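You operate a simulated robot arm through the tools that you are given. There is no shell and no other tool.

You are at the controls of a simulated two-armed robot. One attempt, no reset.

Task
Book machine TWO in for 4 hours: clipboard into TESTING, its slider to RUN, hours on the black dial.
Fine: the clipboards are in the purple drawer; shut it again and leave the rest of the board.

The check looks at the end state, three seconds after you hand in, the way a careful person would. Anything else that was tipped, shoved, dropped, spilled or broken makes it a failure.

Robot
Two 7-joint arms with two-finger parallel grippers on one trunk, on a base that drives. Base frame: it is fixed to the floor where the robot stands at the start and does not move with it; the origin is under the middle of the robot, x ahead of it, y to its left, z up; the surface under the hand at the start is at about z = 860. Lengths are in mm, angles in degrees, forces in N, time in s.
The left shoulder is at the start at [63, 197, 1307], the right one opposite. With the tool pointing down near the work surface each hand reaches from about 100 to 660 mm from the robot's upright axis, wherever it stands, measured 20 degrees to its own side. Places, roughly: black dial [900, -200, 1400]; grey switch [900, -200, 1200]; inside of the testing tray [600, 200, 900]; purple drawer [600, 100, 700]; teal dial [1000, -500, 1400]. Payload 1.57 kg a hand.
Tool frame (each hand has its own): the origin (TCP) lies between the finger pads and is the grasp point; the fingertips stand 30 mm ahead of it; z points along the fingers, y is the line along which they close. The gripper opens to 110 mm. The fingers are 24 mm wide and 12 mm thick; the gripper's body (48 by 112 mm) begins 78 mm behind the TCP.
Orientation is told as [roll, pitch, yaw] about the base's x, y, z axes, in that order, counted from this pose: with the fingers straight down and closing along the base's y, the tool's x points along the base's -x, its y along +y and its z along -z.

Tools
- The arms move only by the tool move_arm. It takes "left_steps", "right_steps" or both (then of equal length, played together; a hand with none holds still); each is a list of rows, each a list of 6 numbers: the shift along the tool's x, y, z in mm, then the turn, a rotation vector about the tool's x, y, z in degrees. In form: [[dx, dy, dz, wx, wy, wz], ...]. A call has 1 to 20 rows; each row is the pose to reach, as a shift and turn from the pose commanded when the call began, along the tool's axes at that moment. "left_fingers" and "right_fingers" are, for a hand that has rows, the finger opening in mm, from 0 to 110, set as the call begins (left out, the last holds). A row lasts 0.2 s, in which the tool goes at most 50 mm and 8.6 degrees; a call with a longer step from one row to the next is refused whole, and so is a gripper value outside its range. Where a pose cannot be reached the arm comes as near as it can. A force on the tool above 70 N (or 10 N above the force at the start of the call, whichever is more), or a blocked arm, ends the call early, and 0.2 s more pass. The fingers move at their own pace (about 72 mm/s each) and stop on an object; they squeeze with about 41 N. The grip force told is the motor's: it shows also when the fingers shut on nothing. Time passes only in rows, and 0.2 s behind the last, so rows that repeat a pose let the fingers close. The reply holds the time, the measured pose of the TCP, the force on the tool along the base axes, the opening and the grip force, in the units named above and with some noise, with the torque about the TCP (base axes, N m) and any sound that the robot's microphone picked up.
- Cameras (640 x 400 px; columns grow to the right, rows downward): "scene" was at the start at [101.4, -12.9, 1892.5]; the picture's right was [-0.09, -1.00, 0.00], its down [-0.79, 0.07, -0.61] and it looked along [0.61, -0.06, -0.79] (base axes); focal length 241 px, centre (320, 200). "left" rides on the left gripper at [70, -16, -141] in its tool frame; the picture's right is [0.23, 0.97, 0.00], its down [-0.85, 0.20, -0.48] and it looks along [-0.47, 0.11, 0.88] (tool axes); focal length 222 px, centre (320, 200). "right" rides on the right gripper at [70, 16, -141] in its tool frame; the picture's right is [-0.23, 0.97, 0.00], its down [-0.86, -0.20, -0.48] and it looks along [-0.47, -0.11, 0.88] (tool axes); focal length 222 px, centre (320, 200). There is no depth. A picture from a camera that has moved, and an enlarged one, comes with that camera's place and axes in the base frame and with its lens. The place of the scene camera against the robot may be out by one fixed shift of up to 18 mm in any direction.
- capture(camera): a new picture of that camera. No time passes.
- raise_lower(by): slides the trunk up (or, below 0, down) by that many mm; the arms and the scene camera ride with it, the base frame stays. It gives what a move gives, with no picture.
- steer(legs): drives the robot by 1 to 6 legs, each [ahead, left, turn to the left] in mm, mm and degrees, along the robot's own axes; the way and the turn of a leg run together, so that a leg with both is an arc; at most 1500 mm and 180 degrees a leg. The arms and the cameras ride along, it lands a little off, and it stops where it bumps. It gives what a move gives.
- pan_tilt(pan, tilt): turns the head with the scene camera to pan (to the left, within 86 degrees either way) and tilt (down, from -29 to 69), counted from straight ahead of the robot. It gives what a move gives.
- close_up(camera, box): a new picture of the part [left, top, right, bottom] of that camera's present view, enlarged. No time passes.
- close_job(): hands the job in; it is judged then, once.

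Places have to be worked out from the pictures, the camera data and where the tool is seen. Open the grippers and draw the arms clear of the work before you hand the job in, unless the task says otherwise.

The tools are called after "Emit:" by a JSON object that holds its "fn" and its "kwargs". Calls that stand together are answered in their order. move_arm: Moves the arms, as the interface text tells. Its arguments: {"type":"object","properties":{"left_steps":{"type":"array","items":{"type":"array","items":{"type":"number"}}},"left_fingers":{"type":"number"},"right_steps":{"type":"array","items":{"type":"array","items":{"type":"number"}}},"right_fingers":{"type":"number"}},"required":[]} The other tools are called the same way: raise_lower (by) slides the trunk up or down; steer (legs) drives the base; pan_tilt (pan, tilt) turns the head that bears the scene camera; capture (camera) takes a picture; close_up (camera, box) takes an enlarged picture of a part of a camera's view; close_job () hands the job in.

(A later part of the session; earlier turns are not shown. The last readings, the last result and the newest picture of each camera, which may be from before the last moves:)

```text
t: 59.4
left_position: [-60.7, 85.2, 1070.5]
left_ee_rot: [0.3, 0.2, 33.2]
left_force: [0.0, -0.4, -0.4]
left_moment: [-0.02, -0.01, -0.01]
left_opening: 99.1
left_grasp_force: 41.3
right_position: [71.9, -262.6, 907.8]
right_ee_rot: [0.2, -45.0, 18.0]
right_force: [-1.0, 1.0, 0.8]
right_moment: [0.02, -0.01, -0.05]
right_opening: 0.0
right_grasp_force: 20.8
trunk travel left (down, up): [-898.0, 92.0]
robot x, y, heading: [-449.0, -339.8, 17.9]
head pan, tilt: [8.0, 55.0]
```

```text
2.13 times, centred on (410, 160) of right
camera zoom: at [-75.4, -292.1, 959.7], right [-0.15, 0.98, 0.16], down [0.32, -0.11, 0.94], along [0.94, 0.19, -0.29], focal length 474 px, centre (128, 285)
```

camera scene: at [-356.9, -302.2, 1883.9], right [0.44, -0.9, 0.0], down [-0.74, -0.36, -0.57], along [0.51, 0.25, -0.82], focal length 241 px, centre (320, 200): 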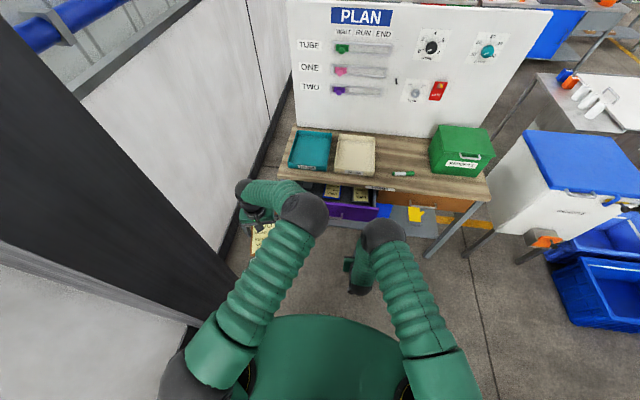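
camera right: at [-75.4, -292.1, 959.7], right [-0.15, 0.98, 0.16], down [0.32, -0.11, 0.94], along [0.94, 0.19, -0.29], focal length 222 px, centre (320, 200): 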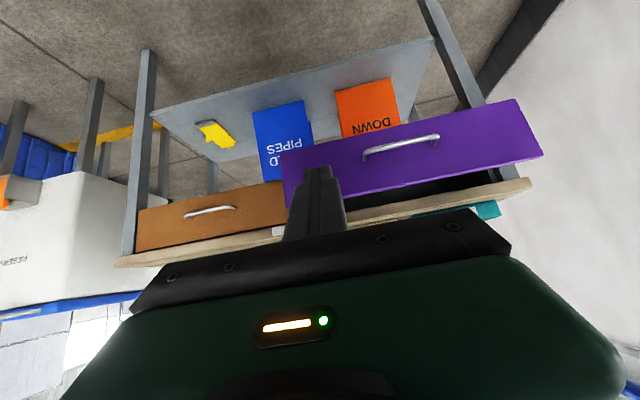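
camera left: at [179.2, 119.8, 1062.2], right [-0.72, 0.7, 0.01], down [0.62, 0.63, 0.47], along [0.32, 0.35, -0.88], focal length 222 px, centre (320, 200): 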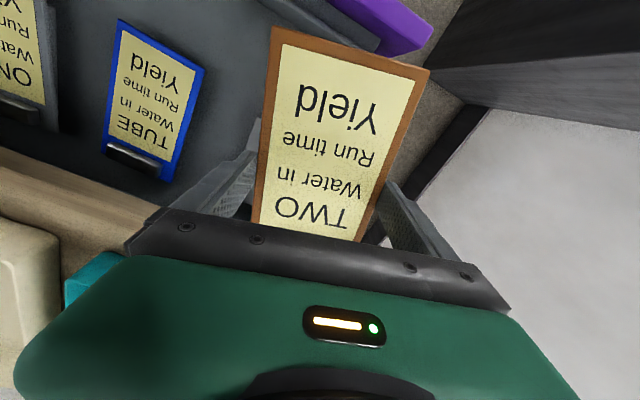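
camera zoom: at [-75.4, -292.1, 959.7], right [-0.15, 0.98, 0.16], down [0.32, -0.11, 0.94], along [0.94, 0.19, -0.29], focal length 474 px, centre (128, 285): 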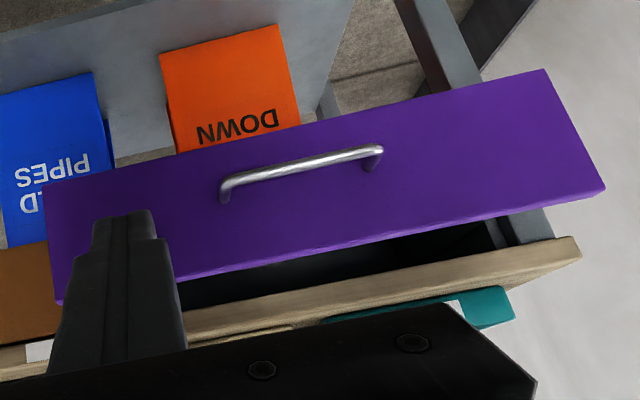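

The drawer moved in about 143 mm (≈145 mm left to go) and the other two clipboards lie undisturbed. I'll lower the trunk 60 mm and put the right hand in the already-proven 45° posture at z≈738, in front of the drawer face.

Emit:
{"fn": "raise_lower", "kwargs": {"by": -60}}

Emit:
{"fn": "move_arm", "kwargs": {"right_steps": [[14, 7, 25, 0, 0, 0], [28, 14, 50, 0, 0, 0], [42, 21, 75, 0, 0, 0], [56, 28, 99.7, 0, 0, 0], [56, 28, 99.7, 0, 0, 0]]}}

Emit:
{"fn": "capture", "kwargs": {"camera": "right"}}

Emit:
{"fn": "capture", "kwargs": {"camera": "scene"}}

```text
t: 60.4
left_position: [-62.9, 84.5, 1007.2]
left_ee_rot: [0.4, 0.2, 33.4]
left_force: [-0.1, 0.4, -1.5]
left_moment: [-0.01, 0.02, 0.02]
left_opening: 99.2
left_grasp_force: 41.0
right_position: [71.8, -263.1, 846.8]
right_ee_rot: [0.1, -45.0, 18.0]
right_force: [-1.3, 0.2, -0.4]
right_moment: [0.0, -0.01, -0.02]
right_opening: 0.0
right_grasp_force: 20.7
trunk travel left (down, up): [-838.0, 152.0]
robot x, y, heading: [-444.7, -339.4, 18.1]
head pan, tilt: [8.0, 55.0]
```

```text
t: 61.6
left_position: [-62.9, 85.1, 1009.2]
left_ee_rot: [0.5, 0.3, 33.2]
left_force: [0.8, -0.3, -1.5]
left_moment: [-0.02, 0.03, 0.0]
left_opening: 99.1
left_grasp_force: 41.2
right_position: [93.1, -226.5, 738.4]
right_ee_rot: [0.1, -44.9, 18.0]
right_force: [-0.3, 0.1, -0.1]
right_moment: [0.01, 0.04, -0.01]
right_opening: 0.0
right_grasp_force: 21.2
trunk travel left (down, up): [-838.0, 152.0]
robot x, y, heading: [-445.8, -338.0, 17.9]
head pan, tilt: [8.0, 55.0]
```

```text
taken
camera right: at [-55.5, -255.8, 789.1], right [-0.15, 0.98, 0.16], down [0.32, -0.11, 0.94], along [0.94, 0.19, -0.29], focal length 222 px, centre (320, 200)
```

right: 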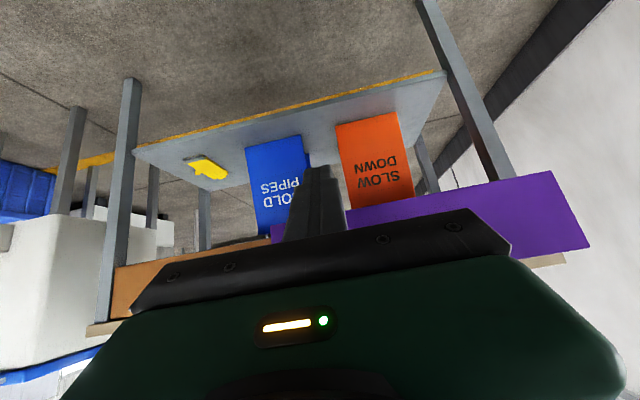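

```text
taken
camera scene: at [-357.3, -301.8, 1823.4], right [0.44, -0.9, 0.0], down [-0.74, -0.36, -0.57], along [0.51, 0.25, -0.82], focal length 241 px, centre (320, 200)
```

scene: 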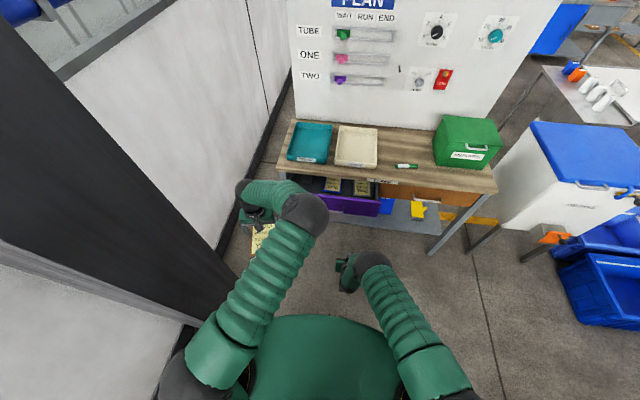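

The right hand is in place (z 738, ~126 mm right of the handle centre), left hand with the board at z≈1009. I'll drive ahead 235 mm to come just short of contact with the drawer face.

Emit:
{"fn": "steer", "kwargs": {"legs": [[235, 0, 0]]}}

Emit:
{"fn": "capture", "kwargs": {"camera": "right"}}

Emit:
{"fn": "close_up", "kwargs": {"camera": "scene", "box": [290, 190, 430, 290]}}

```text
t: 63.3
left_position: [159.4, 155.3, 1011.0]
left_ee_rot: [0.3, 0.1, 33.2]
left_force: [0.8, -1.5, -0.6]
left_moment: [0.03, 0.0, 0.0]
left_opening: 99.3
left_grasp_force: 41.0
right_position: [312.4, -155.1, 741.3]
right_ee_rot: [0.1, -45.1, 17.9]
right_force: [-0.6, -0.1, -0.5]
right_moment: [0.0, -0.03, -0.01]
right_opening: 0.2
right_grasp_force: 21.3
trunk travel left (down, up): [-838.0, 152.0]
robot x, y, heading: [-224.3, -267.0, 17.9]
head pan, tilt: [8.0, 55.0]
```

```text
taken
camera right: at [165.6, -184.0, 791.1], right [-0.15, 0.98, 0.16], down [0.31, -0.11, 0.94], along [0.94, 0.19, -0.29], focal length 222 px, centre (320, 200)
```

right: 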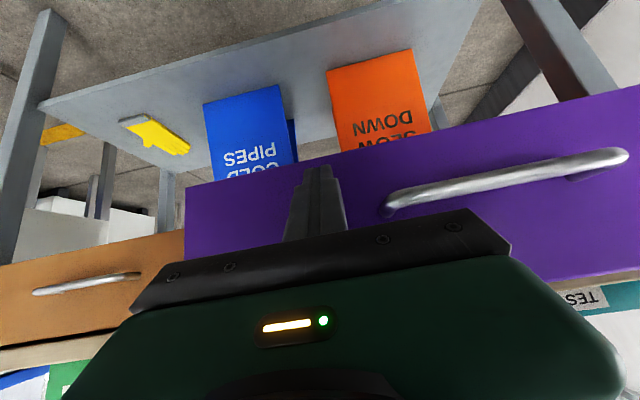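

```text
4.00 times, centred on (360, 240) of scene
camera zoom: at [-139.2, -231.1, 1824.4], right [0.44, -0.9, 0.0], down [-0.74, -0.36, -0.57], along [0.52, 0.25, -0.82], focal length 966 px, centre (160, 40)
```

zoom: 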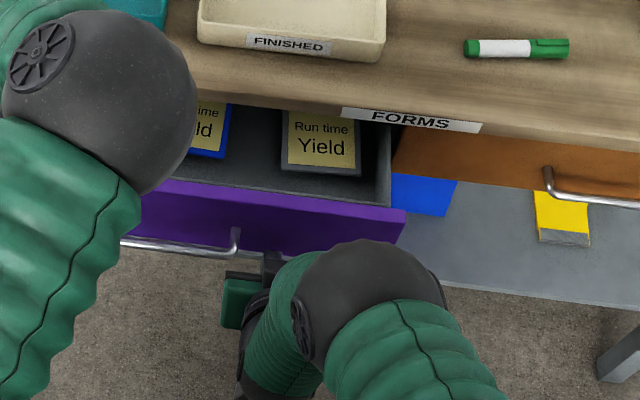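

The fingertips are ~10 mm from the purple face, well inside its outline. I'll drive ahead 135 mm to push the drawer most of the way shut.

Emit:
{"fn": "steer", "kwargs": {"legs": [[135, 0, 0]]}}

Emit:
{"fn": "capture", "kwargs": {"camera": "right"}}

Emit:
{"fn": "capture", "kwargs": {"camera": "scene"}}

Emit:
{"fn": "close_up", "kwargs": {"camera": "scene", "box": [290, 190, 430, 290]}}

```text
t: 64.6
left_position: [287.1, 197.8, 1012.9]
left_ee_rot: [0.2, -0.1, 33.2]
left_force: [0.1, -0.2, -1.5]
left_moment: [0.02, 0.01, 0.0]
left_opening: 99.1
left_grasp_force: 41.0
right_position: [439.2, -111.6, 740.0]
right_ee_rot: [0.1, -45.1, 18.1]
right_force: [0.2, 0.1, 0.6]
right_moment: [0.0, 0.01, 0.01]
right_opening: 0.1
right_grasp_force: 21.4
trunk travel left (down, up): [-838.0, 152.0]
robot x, y, heading: [-99.7, -225.2, 18.1]
head pan, tilt: [8.0, 55.0]
```

```text
taken
camera right: at [292.1, -141.6, 791.5], right [-0.15, 0.98, 0.16], down [0.31, -0.11, 0.94], along [0.94, 0.19, -0.29], focal length 222 px, centre (320, 200)
```

right: 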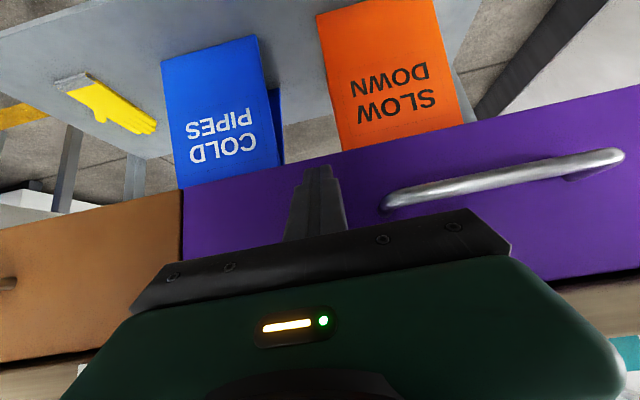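

```text
taken
camera scene: at [-12.2, -188.5, 1824.3], right [0.44, -0.9, 0.0], down [-0.74, -0.36, -0.57], along [0.52, 0.25, -0.82], focal length 241 px, centre (320, 200)
```

scene: 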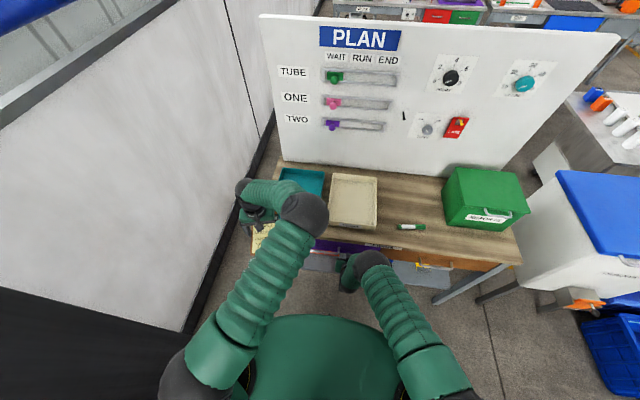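

```text
4.00 times, centred on (360, 240) of scene
camera zoom: at [-12.2, -188.5, 1824.3], right [0.44, -0.9, 0.0], down [-0.74, -0.36, -0.57], along [0.52, 0.25, -0.82], focal length 966 px, centre (160, 40)
```

zoom: 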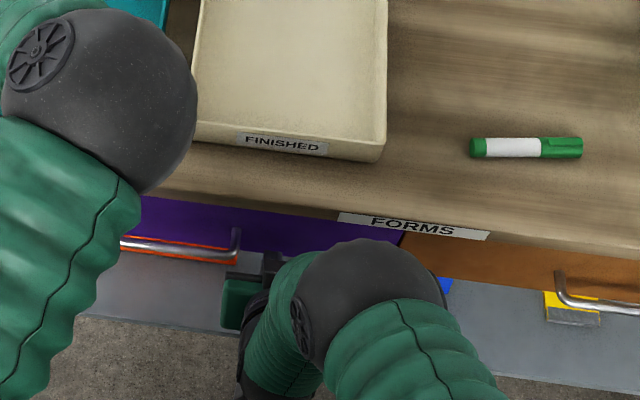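

Nearly shut (~20 mm left). I'll finish by pushing with the arm in small steps, watching the force.

Emit:
{"fn": "move_arm", "kwargs": {"right_steps": [[-2.8, 0, 2.8, 0, 0, 0], [-5.7, 0, 5.7, 0, 0, 0], [-8.5, 0, 8.5, 0, 0, 0], [-11.3, 0, 11.3, 0, 0, 0], [-11.3, 0, 11.3, 0, 0, 0]]}}

Emit:
{"fn": "capture", "kwargs": {"camera": "right"}}

```text
t: 65.8
left_position: [282.4, 197.1, 1015.9]
left_ee_rot: [0.1, -0.3, 33.4]
left_force: [0.0, -0.3, -0.7]
left_moment: [0.01, 0.01, -0.01]
left_opening: 99.1
left_grasp_force: 41.0
right_position: [445.2, -109.5, 739.0]
right_ee_rot: [-0.1, -44.5, 18.2]
right_force: [-44.0, -11.1, 7.3]
right_moment: [0.49, 0.57, 0.09]
right_opening: 0.0
right_grasp_force: 21.0
trunk travel left (down, up): [-838.0, 152.0]
robot x, y, heading: [-98.2, -220.2, 18.2]
head pan, tilt: [8.0, 55.0]
```

```text
taken
camera right: at [298.9, -139.1, 791.3], right [-0.15, 0.98, 0.16], down [0.32, -0.11, 0.94], along [0.94, 0.19, -0.3], focal length 222 px, centre (320, 200)
```

right: 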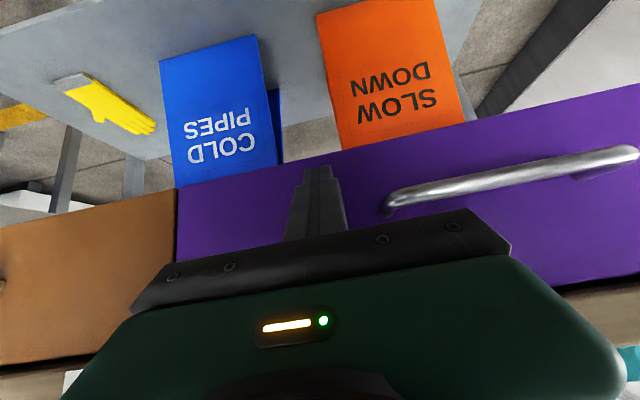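

The push stopped at 44 N with the purple front flush beside the orange one: the drawer is shut. I'll back the right hand off 60 mm and verify.

Emit:
{"fn": "move_arm", "kwargs": {"right_steps": [[10, 0, -10, 0, 0, 0], [24, 0, -24, 0, 0, 0], [42, 0, -42, 0, 0, 0], [56, 0, -56, 0, 0, 0]]}}

Emit:
{"fn": "capture", "kwargs": {"camera": "right"}}

Emit:
{"fn": "close_up", "kwargs": {"camera": "scene", "box": [290, 190, 450, 290]}}

```text
t: 66.8
left_position: [286.7, 199.0, 1011.1]
left_ee_rot: [0.3, 0.0, 33.4]
left_force: [0.8, 0.2, -1.6]
left_moment: [0.01, 0.03, 0.01]
left_opening: 98.9
left_grasp_force: 40.3
right_position: [382.2, -129.7, 739.1]
right_ee_rot: [0.3, -45.2, 17.9]
right_force: [0.6, -0.3, 0.7]
right_moment: [-0.05, 0.01, 0.01]
right_opening: 0.1
right_grasp_force: 21.4
trunk travel left (down, up): [-838.0, 152.0]
robot x, y, heading: [-98.6, -224.4, 18.2]
head pan, tilt: [8.0, 55.0]
```

```text
taken
camera right: at [234.3, -160.4, 790.4], right [-0.15, 0.98, 0.16], down [0.31, -0.11, 0.94], along [0.94, 0.19, -0.29], focal length 222 px, centre (320, 200)
```

right: 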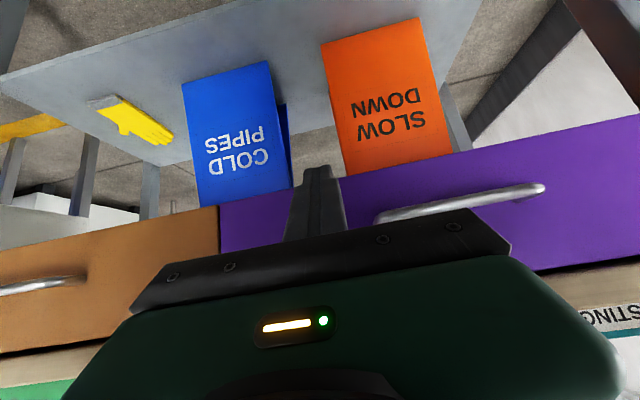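

```text
4.00 times, centred on (370, 240) of scene
camera zoom: at [-6.9, -186.6, 1823.6], right [0.44, -0.9, 0.0], down [-0.74, -0.36, -0.57], along [0.51, 0.25, -0.82], focal length 966 px, centre (120, 40)
```

zoom: 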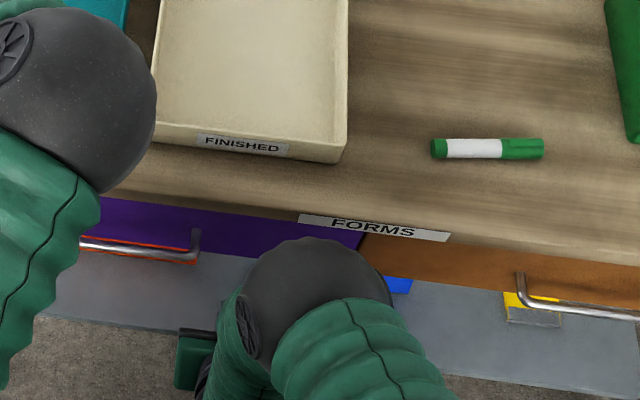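

The drawer is closed and flush. Now I'll raise the right hand out of the way (un-tilting it) to its own side.

Emit:
{"fn": "move_arm", "kwargs": {"right_steps": [[-22, -22, -25, 0, 4.5, 0], [-44, -44, -50, 0, 9, 0], [-66, -66, -75, 0, 13.5, 0], [-88, -88, -99, 0, 18, 0], [-110, -110, -124, 0, 22.5, 0], [-132, -132, -148, 0, 27, 0], [-154, -154, -173, 0, 31.5, 0], [-176, -176, -198, 0, 36, 0], [-198, -198, -223, 0, 40.5, 0], [-219, -220, -247, 0, 45, 0]]}}

Emit:
{"fn": "capture", "kwargs": {"camera": "scene"}}

```text
t: 69.0
left_position: [287.0, 197.6, 1012.2]
left_ee_rot: [0.2, -0.1, 33.4]
left_force: [-0.4, -0.1, -1.2]
left_moment: [-0.03, 0.03, 0.03]
left_opening: 99.0
left_grasp_force: 40.7
right_position: [428.6, -347.4, 1069.3]
right_ee_rot: [0.2, 0.1, 18.1]
right_force: [0.8, -0.4, -0.3]
right_moment: [-0.02, -0.01, -0.01]
right_opening: 0.0
right_grasp_force: 21.4
trunk travel left (down, up): [-838.0, 152.0]
robot x, y, heading: [-97.0, -225.6, 18.3]
head pan, tilt: [8.0, 55.0]
```

```text
taken
camera scene: at [-7.4, -190.0, 1823.9], right [0.44, -0.9, 0.0], down [-0.74, -0.36, -0.57], along [0.51, 0.25, -0.82], focal length 241 px, centre (320, 200)
```

scene: 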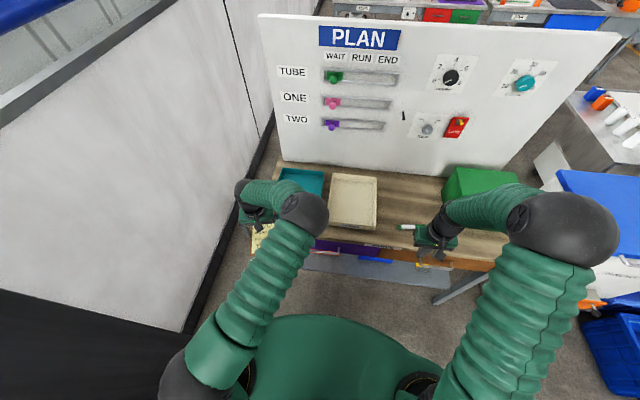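

Next: raise the trunk back up 60 mm and drive ahead 220 mm so the TESTING tray (centre ≈[588, 220]) comes into the left hand's reach.

Emit:
{"fn": "raise_lower", "kwargs": {"by": 60}}

Emit:
{"fn": "steer", "kwargs": {"legs": [[215, 0, 0]]}}

Emit:
{"fn": "capture", "kwargs": {"camera": "scene"}}

Emit:
{"fn": "capture", "kwargs": {"camera": "left"}}

Emit:
{"fn": "capture", "kwargs": {"camera": "right"}}

```text
t: 70.0
left_position: [289.1, 198.4, 1072.6]
left_ee_rot: [0.1, 0.0, 33.4]
left_force: [0.0, 0.2, -0.7]
left_moment: [0.02, -0.03, -0.01]
left_opening: 98.9
left_grasp_force: 40.7
right_position: [430.7, -346.8, 1130.3]
right_ee_rot: [0.1, 0.0, 18.1]
right_force: [-0.3, 0.4, 0.6]
right_moment: [-0.02, -0.02, 0.0]
right_opening: 0.0
right_grasp_force: 21.5
trunk travel left (down, up): [-898.0, 92.0]
robot x, y, heading: [-94.4, -222.4, 18.1]
head pan, tilt: [8.0, 55.0]
```

```text
t: 71.7
left_position: [488.0, 262.5, 1075.4]
left_ee_rot: [0.1, -0.4, 33.3]
left_force: [0.7, -0.7, -1.7]
left_moment: [0.02, 0.0, -0.02]
left_opening: 99.0
left_grasp_force: 40.8
right_position: [627.9, -280.9, 1132.0]
right_ee_rot: [0.2, -0.4, 18.1]
right_force: [-0.6, 0.2, -0.2]
right_moment: [0.0, -0.02, -0.01]
right_opening: 0.0
right_grasp_force: 21.3
trunk travel left (down, up): [-898.0, 92.0]
robot x, y, heading: [104.0, -158.1, 18.0]
head pan, tilt: [8.0, 55.0]
```

```text
taken
camera scene: at [189.8, -125.3, 1884.3], right [0.44, -0.9, 0.0], down [-0.73, -0.36, -0.57], along [0.52, 0.25, -0.82], focal length 241 px, centre (320, 200)
```

scene: 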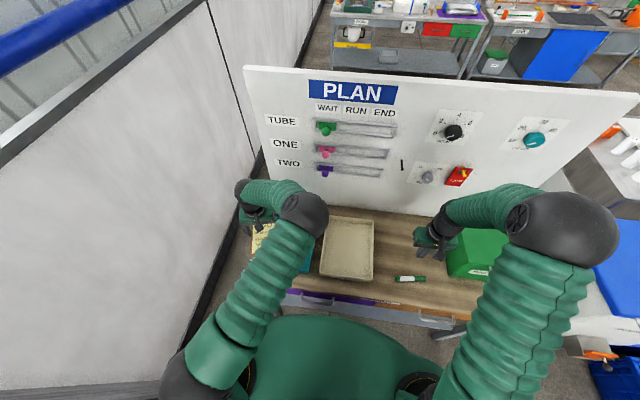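

```text
taken
camera left: at [437.8, 211.1, 1216.2], right [-0.73, 0.69, 0.0], down [0.6, 0.63, 0.48], along [0.33, 0.35, -0.88], focal length 222 px, centre (320, 200)
```

left: 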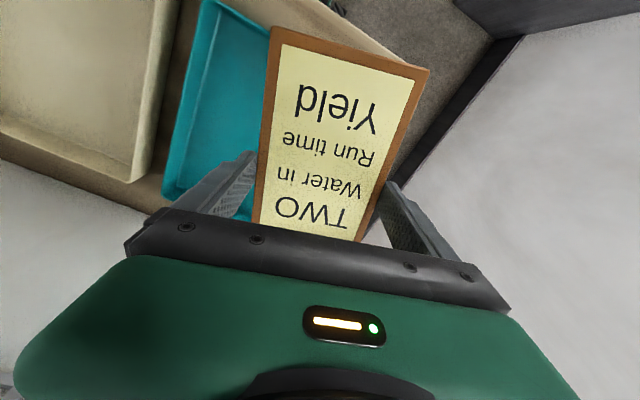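

```text
taken
camera right: at [556.6, -287.0, 1273.4], right [-0.09, 1.0, 0.0], down [0.87, 0.07, 0.48], along [0.48, 0.05, -0.88], focal length 222 px, centre (320, 200)
```

right: 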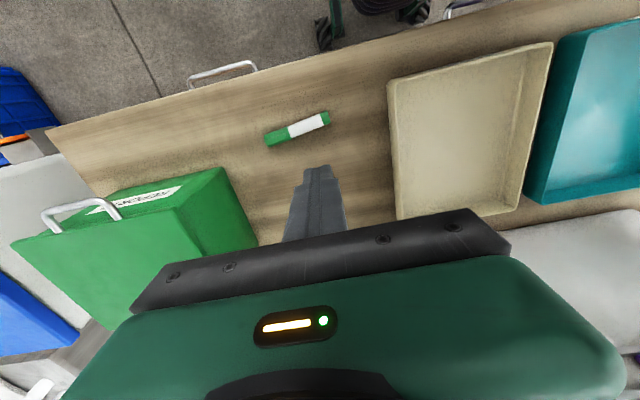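

The tray is visible beside the board. I'll move the left hand over the tray's estimated centre at this height and turn the board to ~19°, then check edges on all sides.

Emit:
{"fn": "move_arm", "kwargs": {"left_steps": [[-20, -30, 0, 0, 0, 4.8], [-40, -60, 0, 0, 0, 9.5], [-60, -90, 0, 0, 0, 14.3], [-60, -90, 0, 0, 0, 14.3]]}}

Emit:
{"fn": "capture", "kwargs": {"camera": "left"}}

Emit:
{"fn": "capture", "kwargs": {"camera": "scene"}}

```text
t: 72.7
left_position: [591.6, 235.9, 1079.9]
left_ee_rot: [-0.2, -0.8, 20.7]
left_force: [0.6, 1.0, -1.5]
left_moment: [-0.01, 0.02, 0.0]
left_opening: 99.1
left_grasp_force: 40.9
right_position: [633.1, -280.0, 1131.8]
right_ee_rot: [0.2, -0.1, 18.1]
right_force: [0.6, -0.4, -0.3]
right_moment: [-0.04, 0.01, 0.0]
right_opening: 0.1
right_grasp_force: 20.9
trunk travel left (down, up): [-898.0, 92.0]
robot x, y, heading: [103.1, -158.5, 18.1]
head pan, tilt: [8.0, 55.0]
```

```text
taken
camera left: at [529.4, 195.8, 1221.3], right [-0.56, 0.83, -0.01], down [0.72, 0.49, 0.49], along [0.41, 0.27, -0.87], focal length 222 px, centre (320, 200)
```

left: 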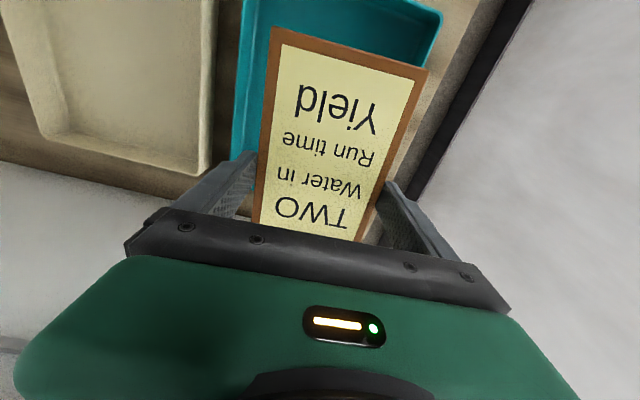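

```text
taken
camera scene: at [199.9, -122.4, 1886.0], right [0.44, -0.9, 0.0], down [-0.74, -0.36, -0.57], along [0.51, 0.25, -0.82], focal length 241 px, centre (320, 200)
```

scene: 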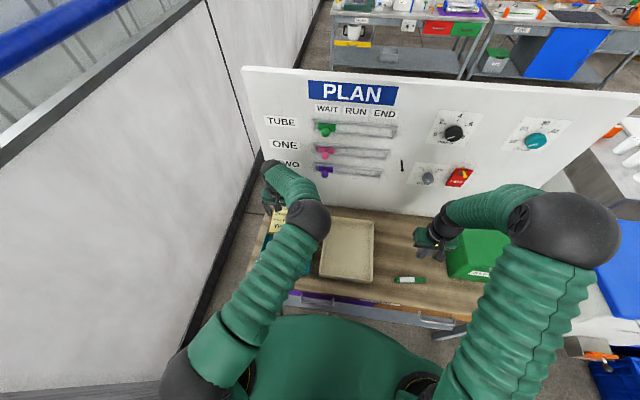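

Tray measured: rims run at 18.4°, centre ≈[570, 216], ~215 × 280 mm. The board is ~27 mm too far back and 12 mm too far left, so I'll shift it over the centre, square it up, and lower to z≈960.

Emit:
{"fn": "move_arm", "kwargs": {"left_steps": [[14, -5.5, 10, 0, 0.4, 1.2], [27.4, -10.9, 30, 0, 0.8, 2.3], [27.4, -10.9, 60, 0, 0.8, 2.3], [27.4, -10.9, 90, 0, 0.8, 2.3], [27.4, -10.9, 118, 0, 0.8, 2.3], [27.4, -10.9, 118, 0, 0.8, 2.3]]}}

Emit:
{"fn": "capture", "kwargs": {"camera": "left"}}

Emit:
{"fn": "close_up", "kwargs": {"camera": "left", "box": [180, 0, 480, 240]}}

```text
t: 74.1
left_position: [569.1, 215.0, 960.2]
left_ee_rot: [-0.1, 0.2, 18.6]
left_force: [-0.1, 0.4, -0.5]
left_moment: [0.01, 0.03, 0.0]
left_opening: 99.2
left_grasp_force: 40.2
right_position: [631.8, -279.6, 1130.7]
right_ee_rot: [0.3, -0.2, 18.1]
right_force: [0.4, -0.9, 0.2]
right_moment: [0.0, 0.03, 0.0]
right_opening: 0.0
right_grasp_force: 21.2
trunk travel left (down, up): [-898.0, 92.0]
robot x, y, heading: [105.3, -157.5, 18.1]
head pan, tilt: [8.0, 55.0]
```

```text
taken
camera left: at [507.9, 178.8, 1101.5], right [-0.53, 0.85, 0.0], down [0.75, 0.46, 0.48], along [0.41, 0.25, -0.88], focal length 222 px, centre (320, 200)
```

left: 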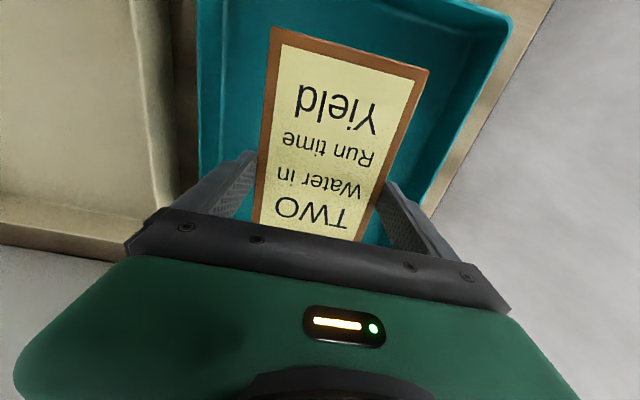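

```text
1.67 times, centred on (330, 120) of left
camera zoom: at [507.9, 178.8, 1101.5], right [-0.53, 0.85, 0.0], down [0.75, 0.46, 0.48], along [0.41, 0.25, -0.88], focal length 370 px, centre (303, 333)
```

zoom: 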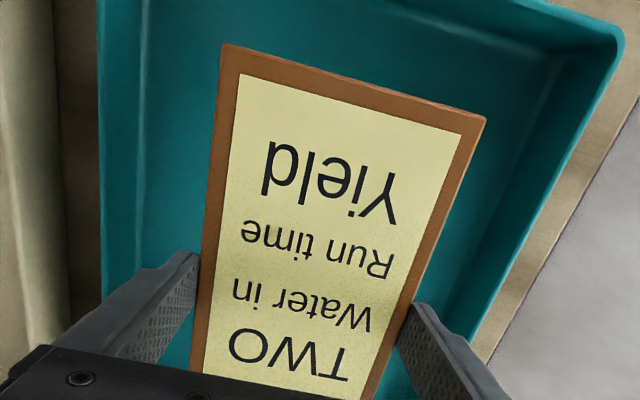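

The board looks centred side to side. I'll check the far end of the tray with the right camera before lowering.

Emit:
{"fn": "close_up", "kwargs": {"camera": "right", "box": [380, 0, 640, 260]}}

Emit:
{"fn": "close_up", "kwargs": {"camera": "scene", "box": [220, 140, 400, 300]}}

```text
1.54 times, centred on (510, 130) of right
camera zoom: at [559.7, -286.0, 1273.2], right [-0.09, 1.0, 0.0], down [0.87, 0.07, 0.48], along [0.48, 0.04, -0.88], focal length 342 px, centre (28, 308)
```

zoom: 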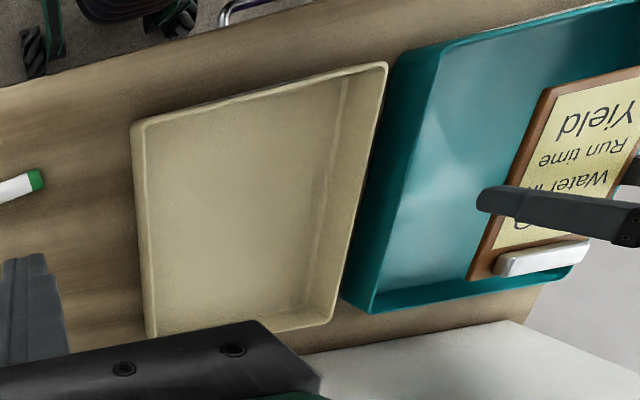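

```text
2.50 times, centred on (310, 220) of scene
camera zoom: at [197.8, -122.8, 1884.7], right [0.44, -0.9, 0.0], down [-0.74, -0.36, -0.57], along [0.51, 0.25, -0.82], focal length 604 px, centre (345, 150)
```

zoom: 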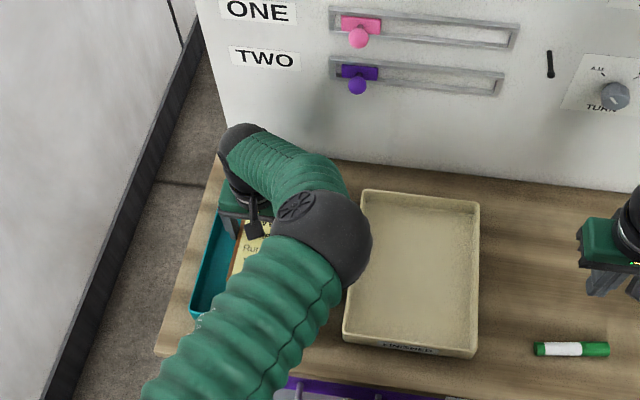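

Both cameras agree on the tray's back rim (depth 749) versus the board's clip end (~700), so there's ~45 mm clearance at each end. Lowering now: quickly to z≈908, then slowly to touch.

Emit:
{"fn": "move_arm", "kwargs": {"left_steps": [[0, 0, 20, 0, 0, 0], [0, 0, 40, 0, 0, 0], [0, 0, 50, 0, 0, 0], [0, 0, 54, 0, 0, 0], [0, 0, 58, 0, 0, 0], [0, 0, 58, 0, 0, 0]]}}

Emit:
{"fn": "close_up", "kwargs": {"camera": "right", "box": [480, 40, 640, 240]}}

Emit:
{"fn": "capture", "kwargs": {"camera": "left"}}

```text
t: 75.5
left_position: [568.1, 201.9, 896.5]
left_ee_rot: [0.2, 0.7, 16.7]
left_force: [0.2, -0.2, -0.9]
left_moment: [-0.01, 0.02, 0.04]
left_opening: 99.1
left_grasp_force: 41.2
right_position: [632.1, -280.6, 1129.9]
right_ee_rot: [0.2, -0.1, 18.1]
right_force: [0.4, -0.4, 0.1]
right_moment: [0.02, 0.0, 0.02]
right_opening: 0.1
right_grasp_force: 21.0
trunk travel left (down, up): [-898.0, 92.0]
robot x, y, heading: [105.3, -160.5, 18.0]
head pan, tilt: [8.0, 55.0]
```

```text
2.00 times, centred on (560, 140) of right
camera zoom: at [559.9, -285.8, 1271.2], right [-0.09, 1.0, 0.0], down [0.87, 0.07, 0.48], along [0.48, 0.04, -0.88], focal length 444 px, centre (-160, 320)
```

zoom: 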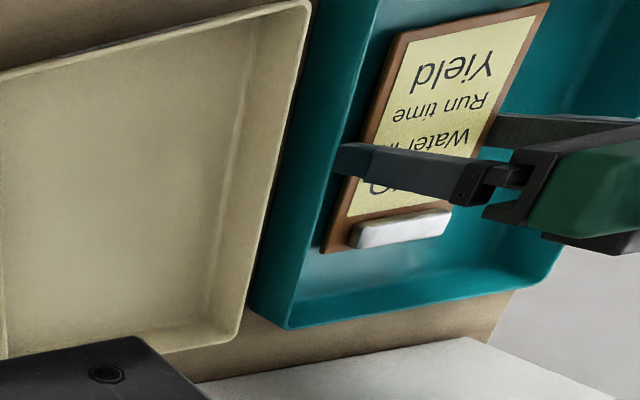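

```text
taken
camera left: at [507.0, 167.3, 1038.5], right [-0.5, 0.87, 0.01], down [0.77, 0.44, 0.47], along [0.4, 0.24, -0.88], focal length 222 px, centre (320, 200)
```

left: 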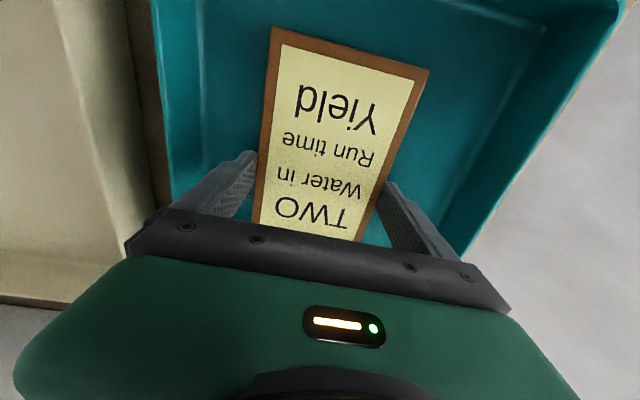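

It's inside the tray, slightly right of centre but fine. Tips at ~866; I'll creep down in 2–3 mm steps until contact.

Emit:
{"fn": "move_arm", "kwargs": {"left_steps": [[0, 0, 2, 0, 0, 0], [0, 0, 4, 0, 0, 0], [0, 0, 6, 0, 0, 0], [0, 0, 6, 0, 0, 0]]}}

Emit:
{"fn": "close_up", "kwargs": {"camera": "right", "box": [480, 40, 640, 240]}}

```text
t: 76.5
left_position: [569.6, 201.2, 894.9]
left_ee_rot: [0.2, 0.3, 16.8]
left_force: [3.9, 3.1, 32.3]
left_moment: [-1.52, -1.0, 0.02]
left_opening: 99.4
left_grasp_force: 41.3
right_position: [628.5, -282.3, 1133.2]
right_ee_rot: [0.2, -0.3, 18.1]
right_force: [-0.1, -0.3, 0.4]
right_moment: [-0.01, -0.03, -0.01]
right_opening: 0.0
right_grasp_force: 21.0
trunk travel left (down, up): [-898.0, 92.0]
robot x, y, heading: [106.8, -157.9, 18.2]
head pan, tilt: [8.0, 55.0]
```

```text
2.00 times, centred on (560, 140) of right
camera zoom: at [557.3, -287.8, 1273.5], right [-0.09, 1.0, 0.01], down [0.87, 0.07, 0.48], along [0.48, 0.05, -0.88], focal length 444 px, centre (-160, 320)
```

zoom: 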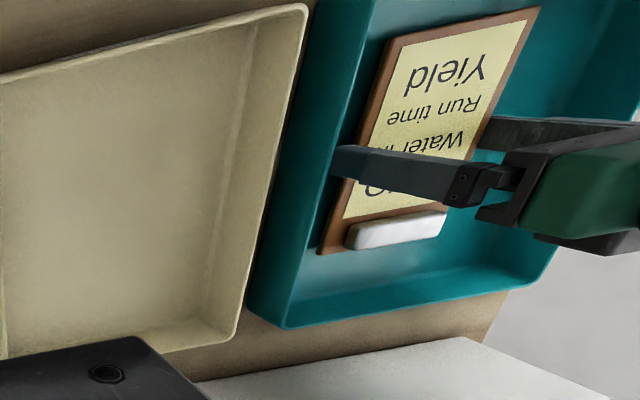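

Floor contact (32 N up). I'll ease up 4 mm and open the fingers.

Emit:
{"fn": "move_arm", "kwargs": {"left_steps": [[0, 0, -4, 0, 0, 0], [0, 0, -4, 0, 0, 0]]}}

Emit:
{"fn": "move_arm", "kwargs": {"left_steps": [[0, 0, 0, 0, 0, 0], [0, 0, 0, 0, 0, 0], [0, 0, 0, 0, 0, 0]], "left_fingers": 110}}

Emit:
{"fn": "close_up", "kwargs": {"camera": "right", "box": [480, 40, 640, 240]}}

Emit:
{"fn": "capture", "kwargs": {"camera": "left"}}

```text
t: 77.1
left_position: [568.8, 200.7, 895.7]
left_ee_rot: [0.1, 0.6, 16.8]
left_force: [9.8, 1.8, 17.6]
left_moment: [-0.86, -0.81, 0.6]
left_opening: 99.1
left_grasp_force: 41.4
right_position: [630.8, -281.3, 1129.9]
right_ee_rot: [0.2, -0.2, 18.1]
right_force: [0.3, 0.8, 0.0]
right_moment: [0.01, 0.01, 0.01]
right_opening: 0.0
right_grasp_force: 21.3
trunk travel left (down, up): [-898.0, 92.0]
robot x, y, heading: [106.8, -158.5, 18.0]
head pan, tilt: [8.0, 55.0]
```

```text
t: 77.9
left_position: [567.1, 202.9, 895.9]
left_ee_rot: [0.2, 0.6, 16.8]
left_force: [8.5, 9.9, 15.7]
left_moment: [-0.51, -0.66, 0.74]
left_opening: 103.8
left_grasp_force: 0.0
right_position: [632.3, -279.8, 1130.3]
right_ee_rot: [0.0, -0.2, 18.1]
right_force: [-0.2, -0.1, 0.7]
right_moment: [-0.01, 0.02, 0.0]
right_opening: 0.0
right_grasp_force: 21.3
trunk travel left (down, up): [-898.0, 92.0]
robot x, y, heading: [104.5, -159.8, 18.0]
head pan, tilt: [8.0, 55.0]
```

```text
2.00 times, centred on (560, 140) of right
camera zoom: at [559.5, -285.0, 1272.5], right [-0.09, 1.0, 0.0], down [0.87, 0.07, 0.48], along [0.48, 0.04, -0.88], focal length 444 px, centre (-160, 320)
```

zoom: 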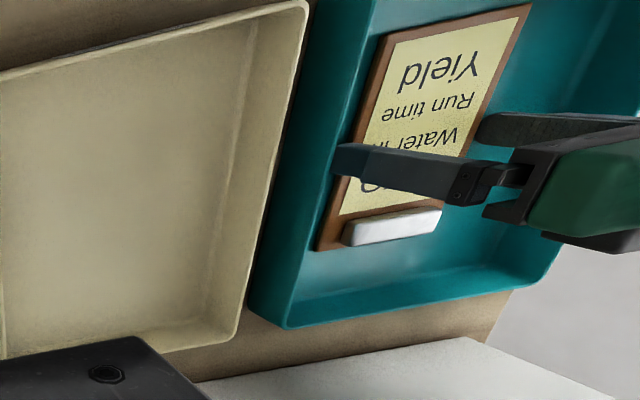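

```text
taken
camera left: at [506.0, 168.9, 1038.2], right [-0.5, 0.87, 0.01], down [0.77, 0.44, 0.47], along [0.4, 0.24, -0.88], focal length 222 px, centre (320, 200)
```

left: 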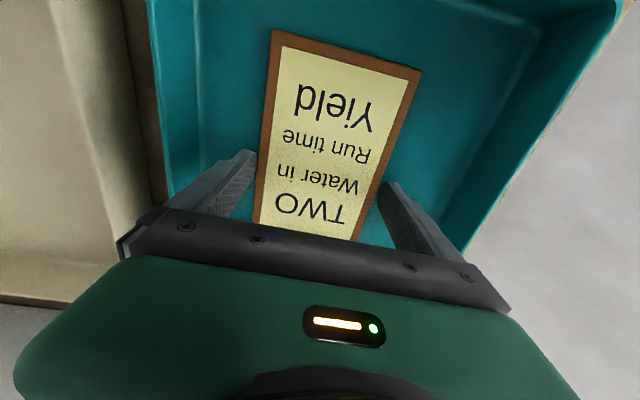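

The board is released but the tips still drag on the tray floor (16 N). I'll rise 8 mm with the fingers opening fully, then look.

Emit:
{"fn": "move_arm", "kwargs": {"left_steps": [[0, 0, -3, 0, 0, 0], [0, 0, -6, 0, 0, 0], [0, 0, -8, 0, 0, 0], [0, 0, -8, 0, 0, 0]], "left_fingers": 110}}

Emit:
{"fn": "capture", "kwargs": {"camera": "left"}}

Emit:
{"fn": "close_up", "kwargs": {"camera": "right", "box": [480, 40, 640, 240]}}

```text
t: 78.9
left_position: [566.5, 204.4, 901.7]
left_ee_rot: [0.2, 0.7, 16.9]
left_force: [-0.1, -0.1, 0.2]
left_moment: [-0.01, 0.0, -0.02]
left_opening: 110.0
left_grasp_force: 0.1
right_position: [630.7, -280.0, 1129.4]
right_ee_rot: [0.1, -0.2, 18.0]
right_force: [0.1, 0.1, -0.1]
right_moment: [0.05, -0.01, 0.03]
right_opening: 0.0
right_grasp_force: 21.3
trunk travel left (down, up): [-898.0, 92.0]
robot x, y, heading: [107.7, -156.6, 18.0]
head pan, tilt: [8.0, 55.0]
```

```text
taken
camera left: at [505.2, 169.6, 1044.3], right [-0.5, 0.86, 0.01], down [0.77, 0.44, 0.47], along [0.4, 0.24, -0.88], focal length 222 px, centre (320, 200)
```

left: 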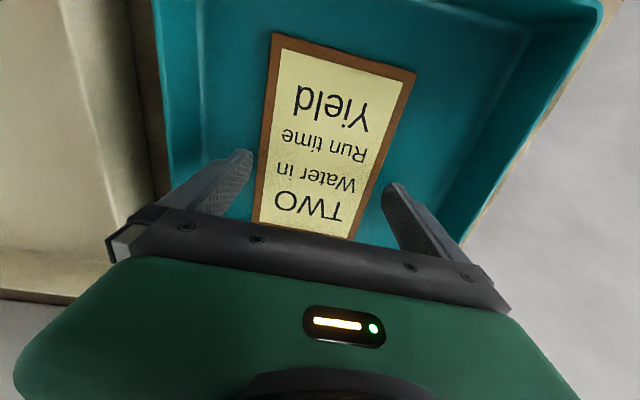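

```text
2.00 times, centred on (560, 140) of right
camera zoom: at [559.6, -286.0, 1271.4], right [-0.09, 1.0, 0.0], down [0.87, 0.07, 0.48], along [0.48, 0.04, -0.88], focal length 444 px, centre (-160, 320)
```

zoom: 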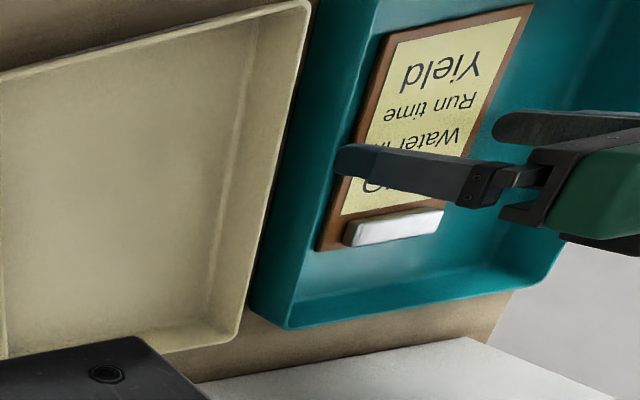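

The clipboard lies flat in the TESTING tray, fingers clear. Lifting the left hand straight up.

Emit:
{"fn": "move_arm", "kwargs": {"left_steps": [[0, 0, -15, 0, 0, 0], [0, 0, -40, 0, 0, 0], [0, 0, -75, 0, 0, 0], [0, 0, -110, 0, 0, 0], [0, 0, -150, 0, 0, 0], [0, 0, -190, 0, 0, 0]]}}

Emit:
{"fn": "capture", "kwargs": {"camera": "left"}}

Emit:
{"fn": "capture", "kwargs": {"camera": "scene"}}

```text
t: 80.4
left_position: [536.0, 272.1, 1091.6]
left_ee_rot: [0.8, 1.3, 25.3]
left_force: [0.4, -0.7, 0.0]
left_moment: [0.02, -0.02, -0.02]
left_opening: 110.2
left_grasp_force: 0.0
right_position: [629.4, -279.9, 1134.5]
right_ee_rot: [0.2, -0.3, 18.2]
right_force: [0.0, -0.9, -0.5]
right_moment: [0.0, -0.02, -0.02]
right_opening: 0.3
right_grasp_force: 21.3
trunk travel left (down, up): [-898.0, 92.0]
robot x, y, heading: [108.7, -159.2, 18.1]
head pan, tilt: [8.0, 55.0]
stopped in row 6 (left hand): the arm was blocked; the commanded pose is now the measured one
```

```text
taken
camera left: at [481.3, 227.5, 1234.6], right [-0.62, 0.78, 0.02], down [0.7, 0.54, 0.46], along [0.35, 0.3, -0.89], focal length 222 px, centre (320, 200)
```

left: 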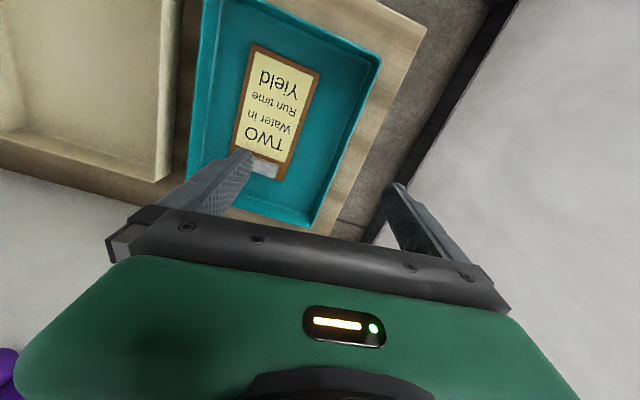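

```text
taken
camera scene: at [196.4, -122.8, 1885.8], right [0.44, -0.9, 0.0], down [-0.74, -0.36, -0.57], along [0.51, 0.25, -0.82], focal length 241 px, centre (320, 200)
```

scene: 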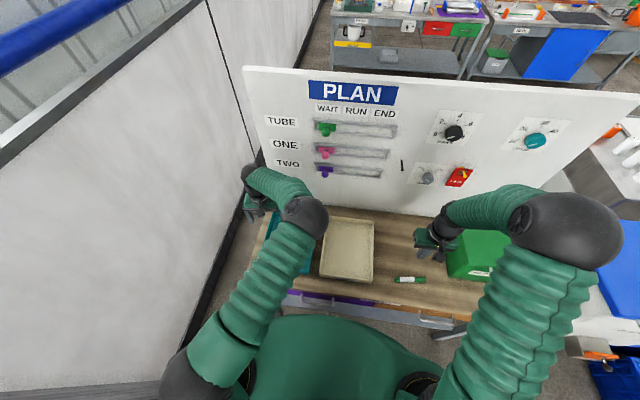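

The TWO clipboard is nicely in TESTING. Next is the slider: triangulation puts the purple ball near [789, 142, 1145] with RUN ~94 mm to its right. I'll turn the left tool forward in two stages, first 45° plus yaw to 18°.

Emit:
{"fn": "move_arm", "kwargs": {"left_steps": [[0, 0, 0, 0, -7, 1], [0, 0, 0, 0, -14, 2], [0, 0, 0, 0, -21, 3], [0, 0, 0, 0, -28, 4], [0, 0, 0, 0, -35, 5], [0, 0, 0, 0, -42, 6]], "left_fingers": 60}}

Emit:
{"fn": "capture", "kwargs": {"camera": "left"}}

Emit:
{"fn": "capture", "kwargs": {"camera": "scene"}}

```text
t: 81.8
left_position: [541.2, 265.4, 1098.9]
left_ee_rot: [3.0, -41.4, 17.2]
left_force: [-0.5, -0.6, 0.0]
left_moment: [-0.04, 0.02, 0.01]
left_opening: 59.8
left_grasp_force: 0.1
right_position: [630.3, -279.3, 1136.2]
right_ee_rot: [0.2, -0.3, 18.0]
right_force: [0.1, -0.1, -0.1]
right_moment: [0.0, 0.01, 0.01]
right_opening: 0.0
right_grasp_force: 21.0
trunk travel left (down, up): [-898.0, 92.0]
robot x, y, heading: [106.1, -157.0, 18.0]
head pan, tilt: [8.0, 55.0]
```

```text
taken
camera left: at [408.9, 201.1, 1159.6], right [-0.48, 0.87, -0.11], down [0.25, 0.26, 0.93], along [0.84, 0.42, -0.35], focal length 222 px, centre (320, 200)
```

left: 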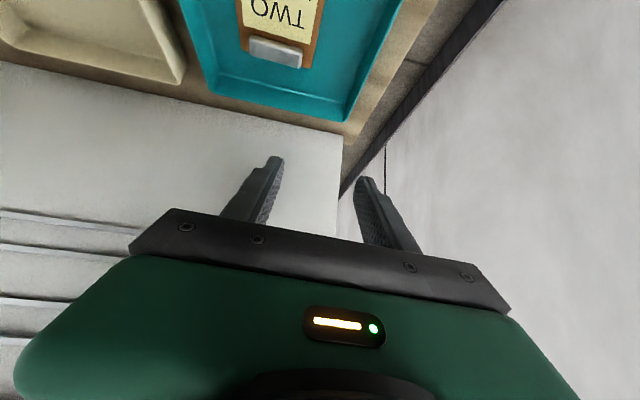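

```text
taken
camera scene: at [196.6, -123.0, 1888.7], right [0.44, -0.9, 0.0], down [-0.74, -0.36, -0.57], along [0.51, 0.25, -0.82], focal length 241 px, centre (320, 200)
```

scene: 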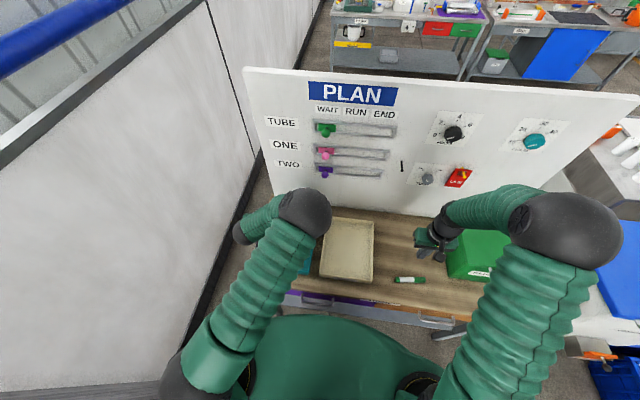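

The tilt works. I'll continue to 10° below horizontal while moving right to in front of the purple slider knob (still ~150 mm short of the board).

Emit:
{"fn": "move_arm", "kwargs": {"left_steps": [[-6, -31.4, -5.3, 0.37, -6.4, -0.23], [-12, -62.8, -10.5, 0.73, -12.9, -0.47], [-18, -94.2, -15.8, 1.1, -19.3, -0.7], [-24, -125.6, -21, 1.5, -25.7, -0.93], [-30, -157, -26.3, 1.8, -32.2, -1.2], [-36, -188.4, -31.6, 2.2, -38.6, -1.4]]}}

Emit:
{"fn": "capture", "kwargs": {"camera": "left"}}

Emit:
{"fn": "capture", "kwargs": {"camera": "scene"}}

```text
t: 83.2
left_position: [599.3, 166.5, 1145.1]
left_ee_rot: [-4.4, -79.9, 31.5]
left_force: [0.7, -0.3, 0.9]
left_moment: [-0.01, -0.04, 0.03]
left_opening: 60.0
left_grasp_force: 0.0
right_position: [629.1, -282.2, 1130.8]
right_ee_rot: [0.2, -0.3, 18.0]
right_force: [-0.3, -0.2, 0.4]
right_moment: [-0.01, -0.03, -0.02]
right_opening: 0.1
right_grasp_force: 21.2
trunk travel left (down, up): [-898.0, 92.0]
robot x, y, heading: [104.9, -158.4, 18.3]
head pan, tilt: [8.0, 55.0]
stopped in row 6 (left hand): the arm was blocked; the commanded pose is now the measured one
```

```text
taken
camera left: at [471.9, 82.9, 1101.5], right [-0.48, 0.85, -0.24], down [-0.38, 0.04, 0.92], along [0.79, 0.53, 0.3], focal length 222 px, centre (320, 200)
```

left: 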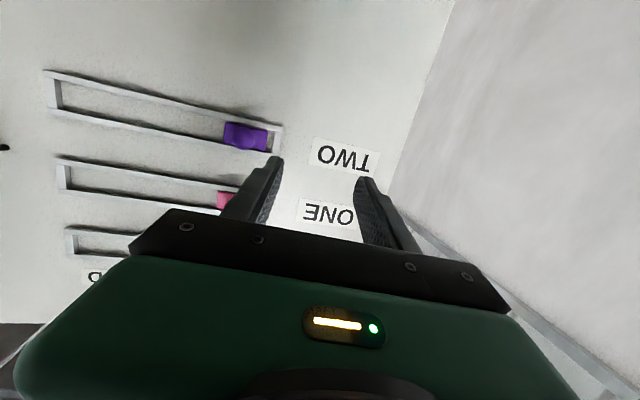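

```text
taken
camera scene: at [197.8, -124.4, 1884.1], right [0.44, -0.9, 0.0], down [-0.74, -0.36, -0.57], along [0.51, 0.25, -0.82], focal length 241 px, centre (320, 200)
```

scene: 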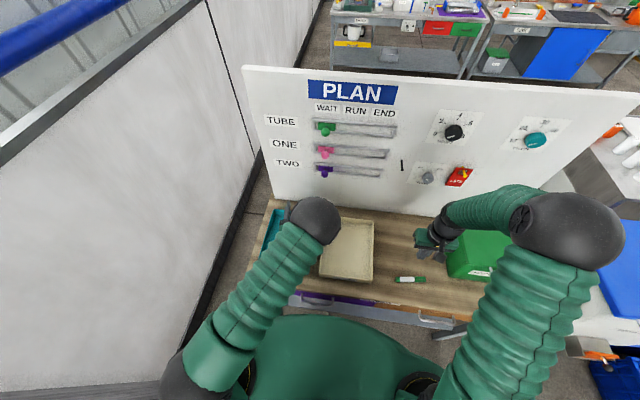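

The arm is too folded this close; unfolding forward should help. I'll extend forward ~110 mm while correcting the yaw back to 18°, keeping left of the knob.

Emit:
{"fn": "move_arm", "kwargs": {"left_steps": [[-4.4, -11.8, 25.5, 2.2, 0, 0.6], [-8.8, -23.5, 51, 4.4, 0, 1.2], [-13, -35, 76.6, 6.7, 0, 1.8], [-17.5, -47, 102.2, 8.9, 0, 2.4], [-17.5, -47, 102.2, 8.9, 0, 2.4]]}}

Emit:
{"fn": "capture", "kwargs": {"camera": "left"}}

Emit:
{"fn": "capture", "kwargs": {"camera": "scene"}}

```text
t: 84.4
left_position: [711.5, 166.7, 1139.1]
left_ee_rot: [1.4, -79.4, 15.9]
left_force: [0.0, -0.8, 0.2]
left_moment: [-0.01, 0.0, 0.0]
left_opening: 59.8
left_grasp_force: 0.1
right_position: [628.9, -281.3, 1131.4]
right_ee_rot: [0.2, -0.3, 18.2]
right_force: [0.1, 0.8, 0.2]
right_moment: [0.03, -0.02, -0.03]
right_opening: 0.0
right_grasp_force: 20.9
trunk travel left (down, up): [-898.0, 92.0]
robot x, y, heading: [107.5, -159.3, 18.2]
head pan, tilt: [8.0, 55.0]
```

```text
taken
camera left: at [570.8, 106.8, 1096.1], right [-0.33, 0.92, -0.22], down [-0.36, 0.09, 0.93], along [0.87, 0.38, 0.3], focal length 222 px, centre (320, 200)
```

left: 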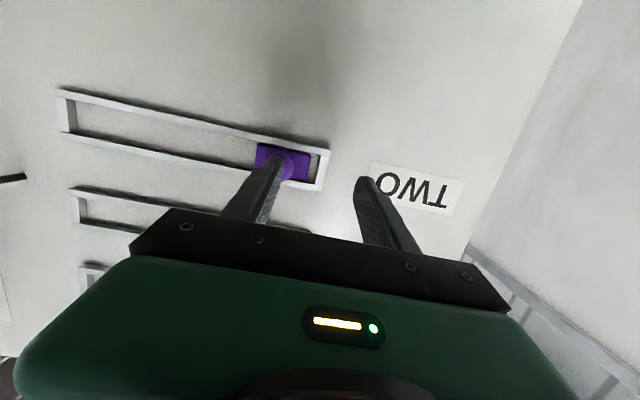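

```text
taken
camera scene: at [197.9, -122.7, 1883.7], right [0.44, -0.9, 0.0], down [-0.74, -0.36, -0.57], along [0.51, 0.25, -0.82], focal length 241 px, centre (320, 200)
```

scene: 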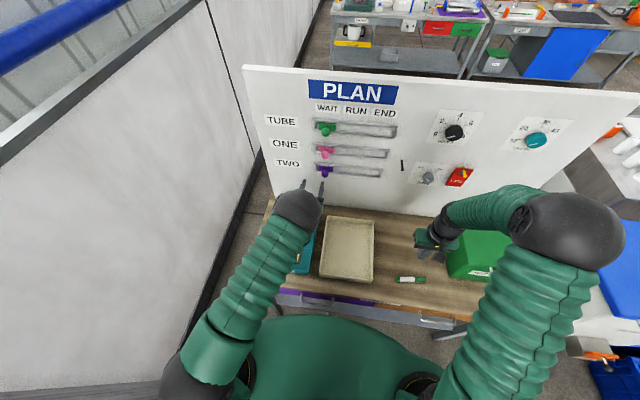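

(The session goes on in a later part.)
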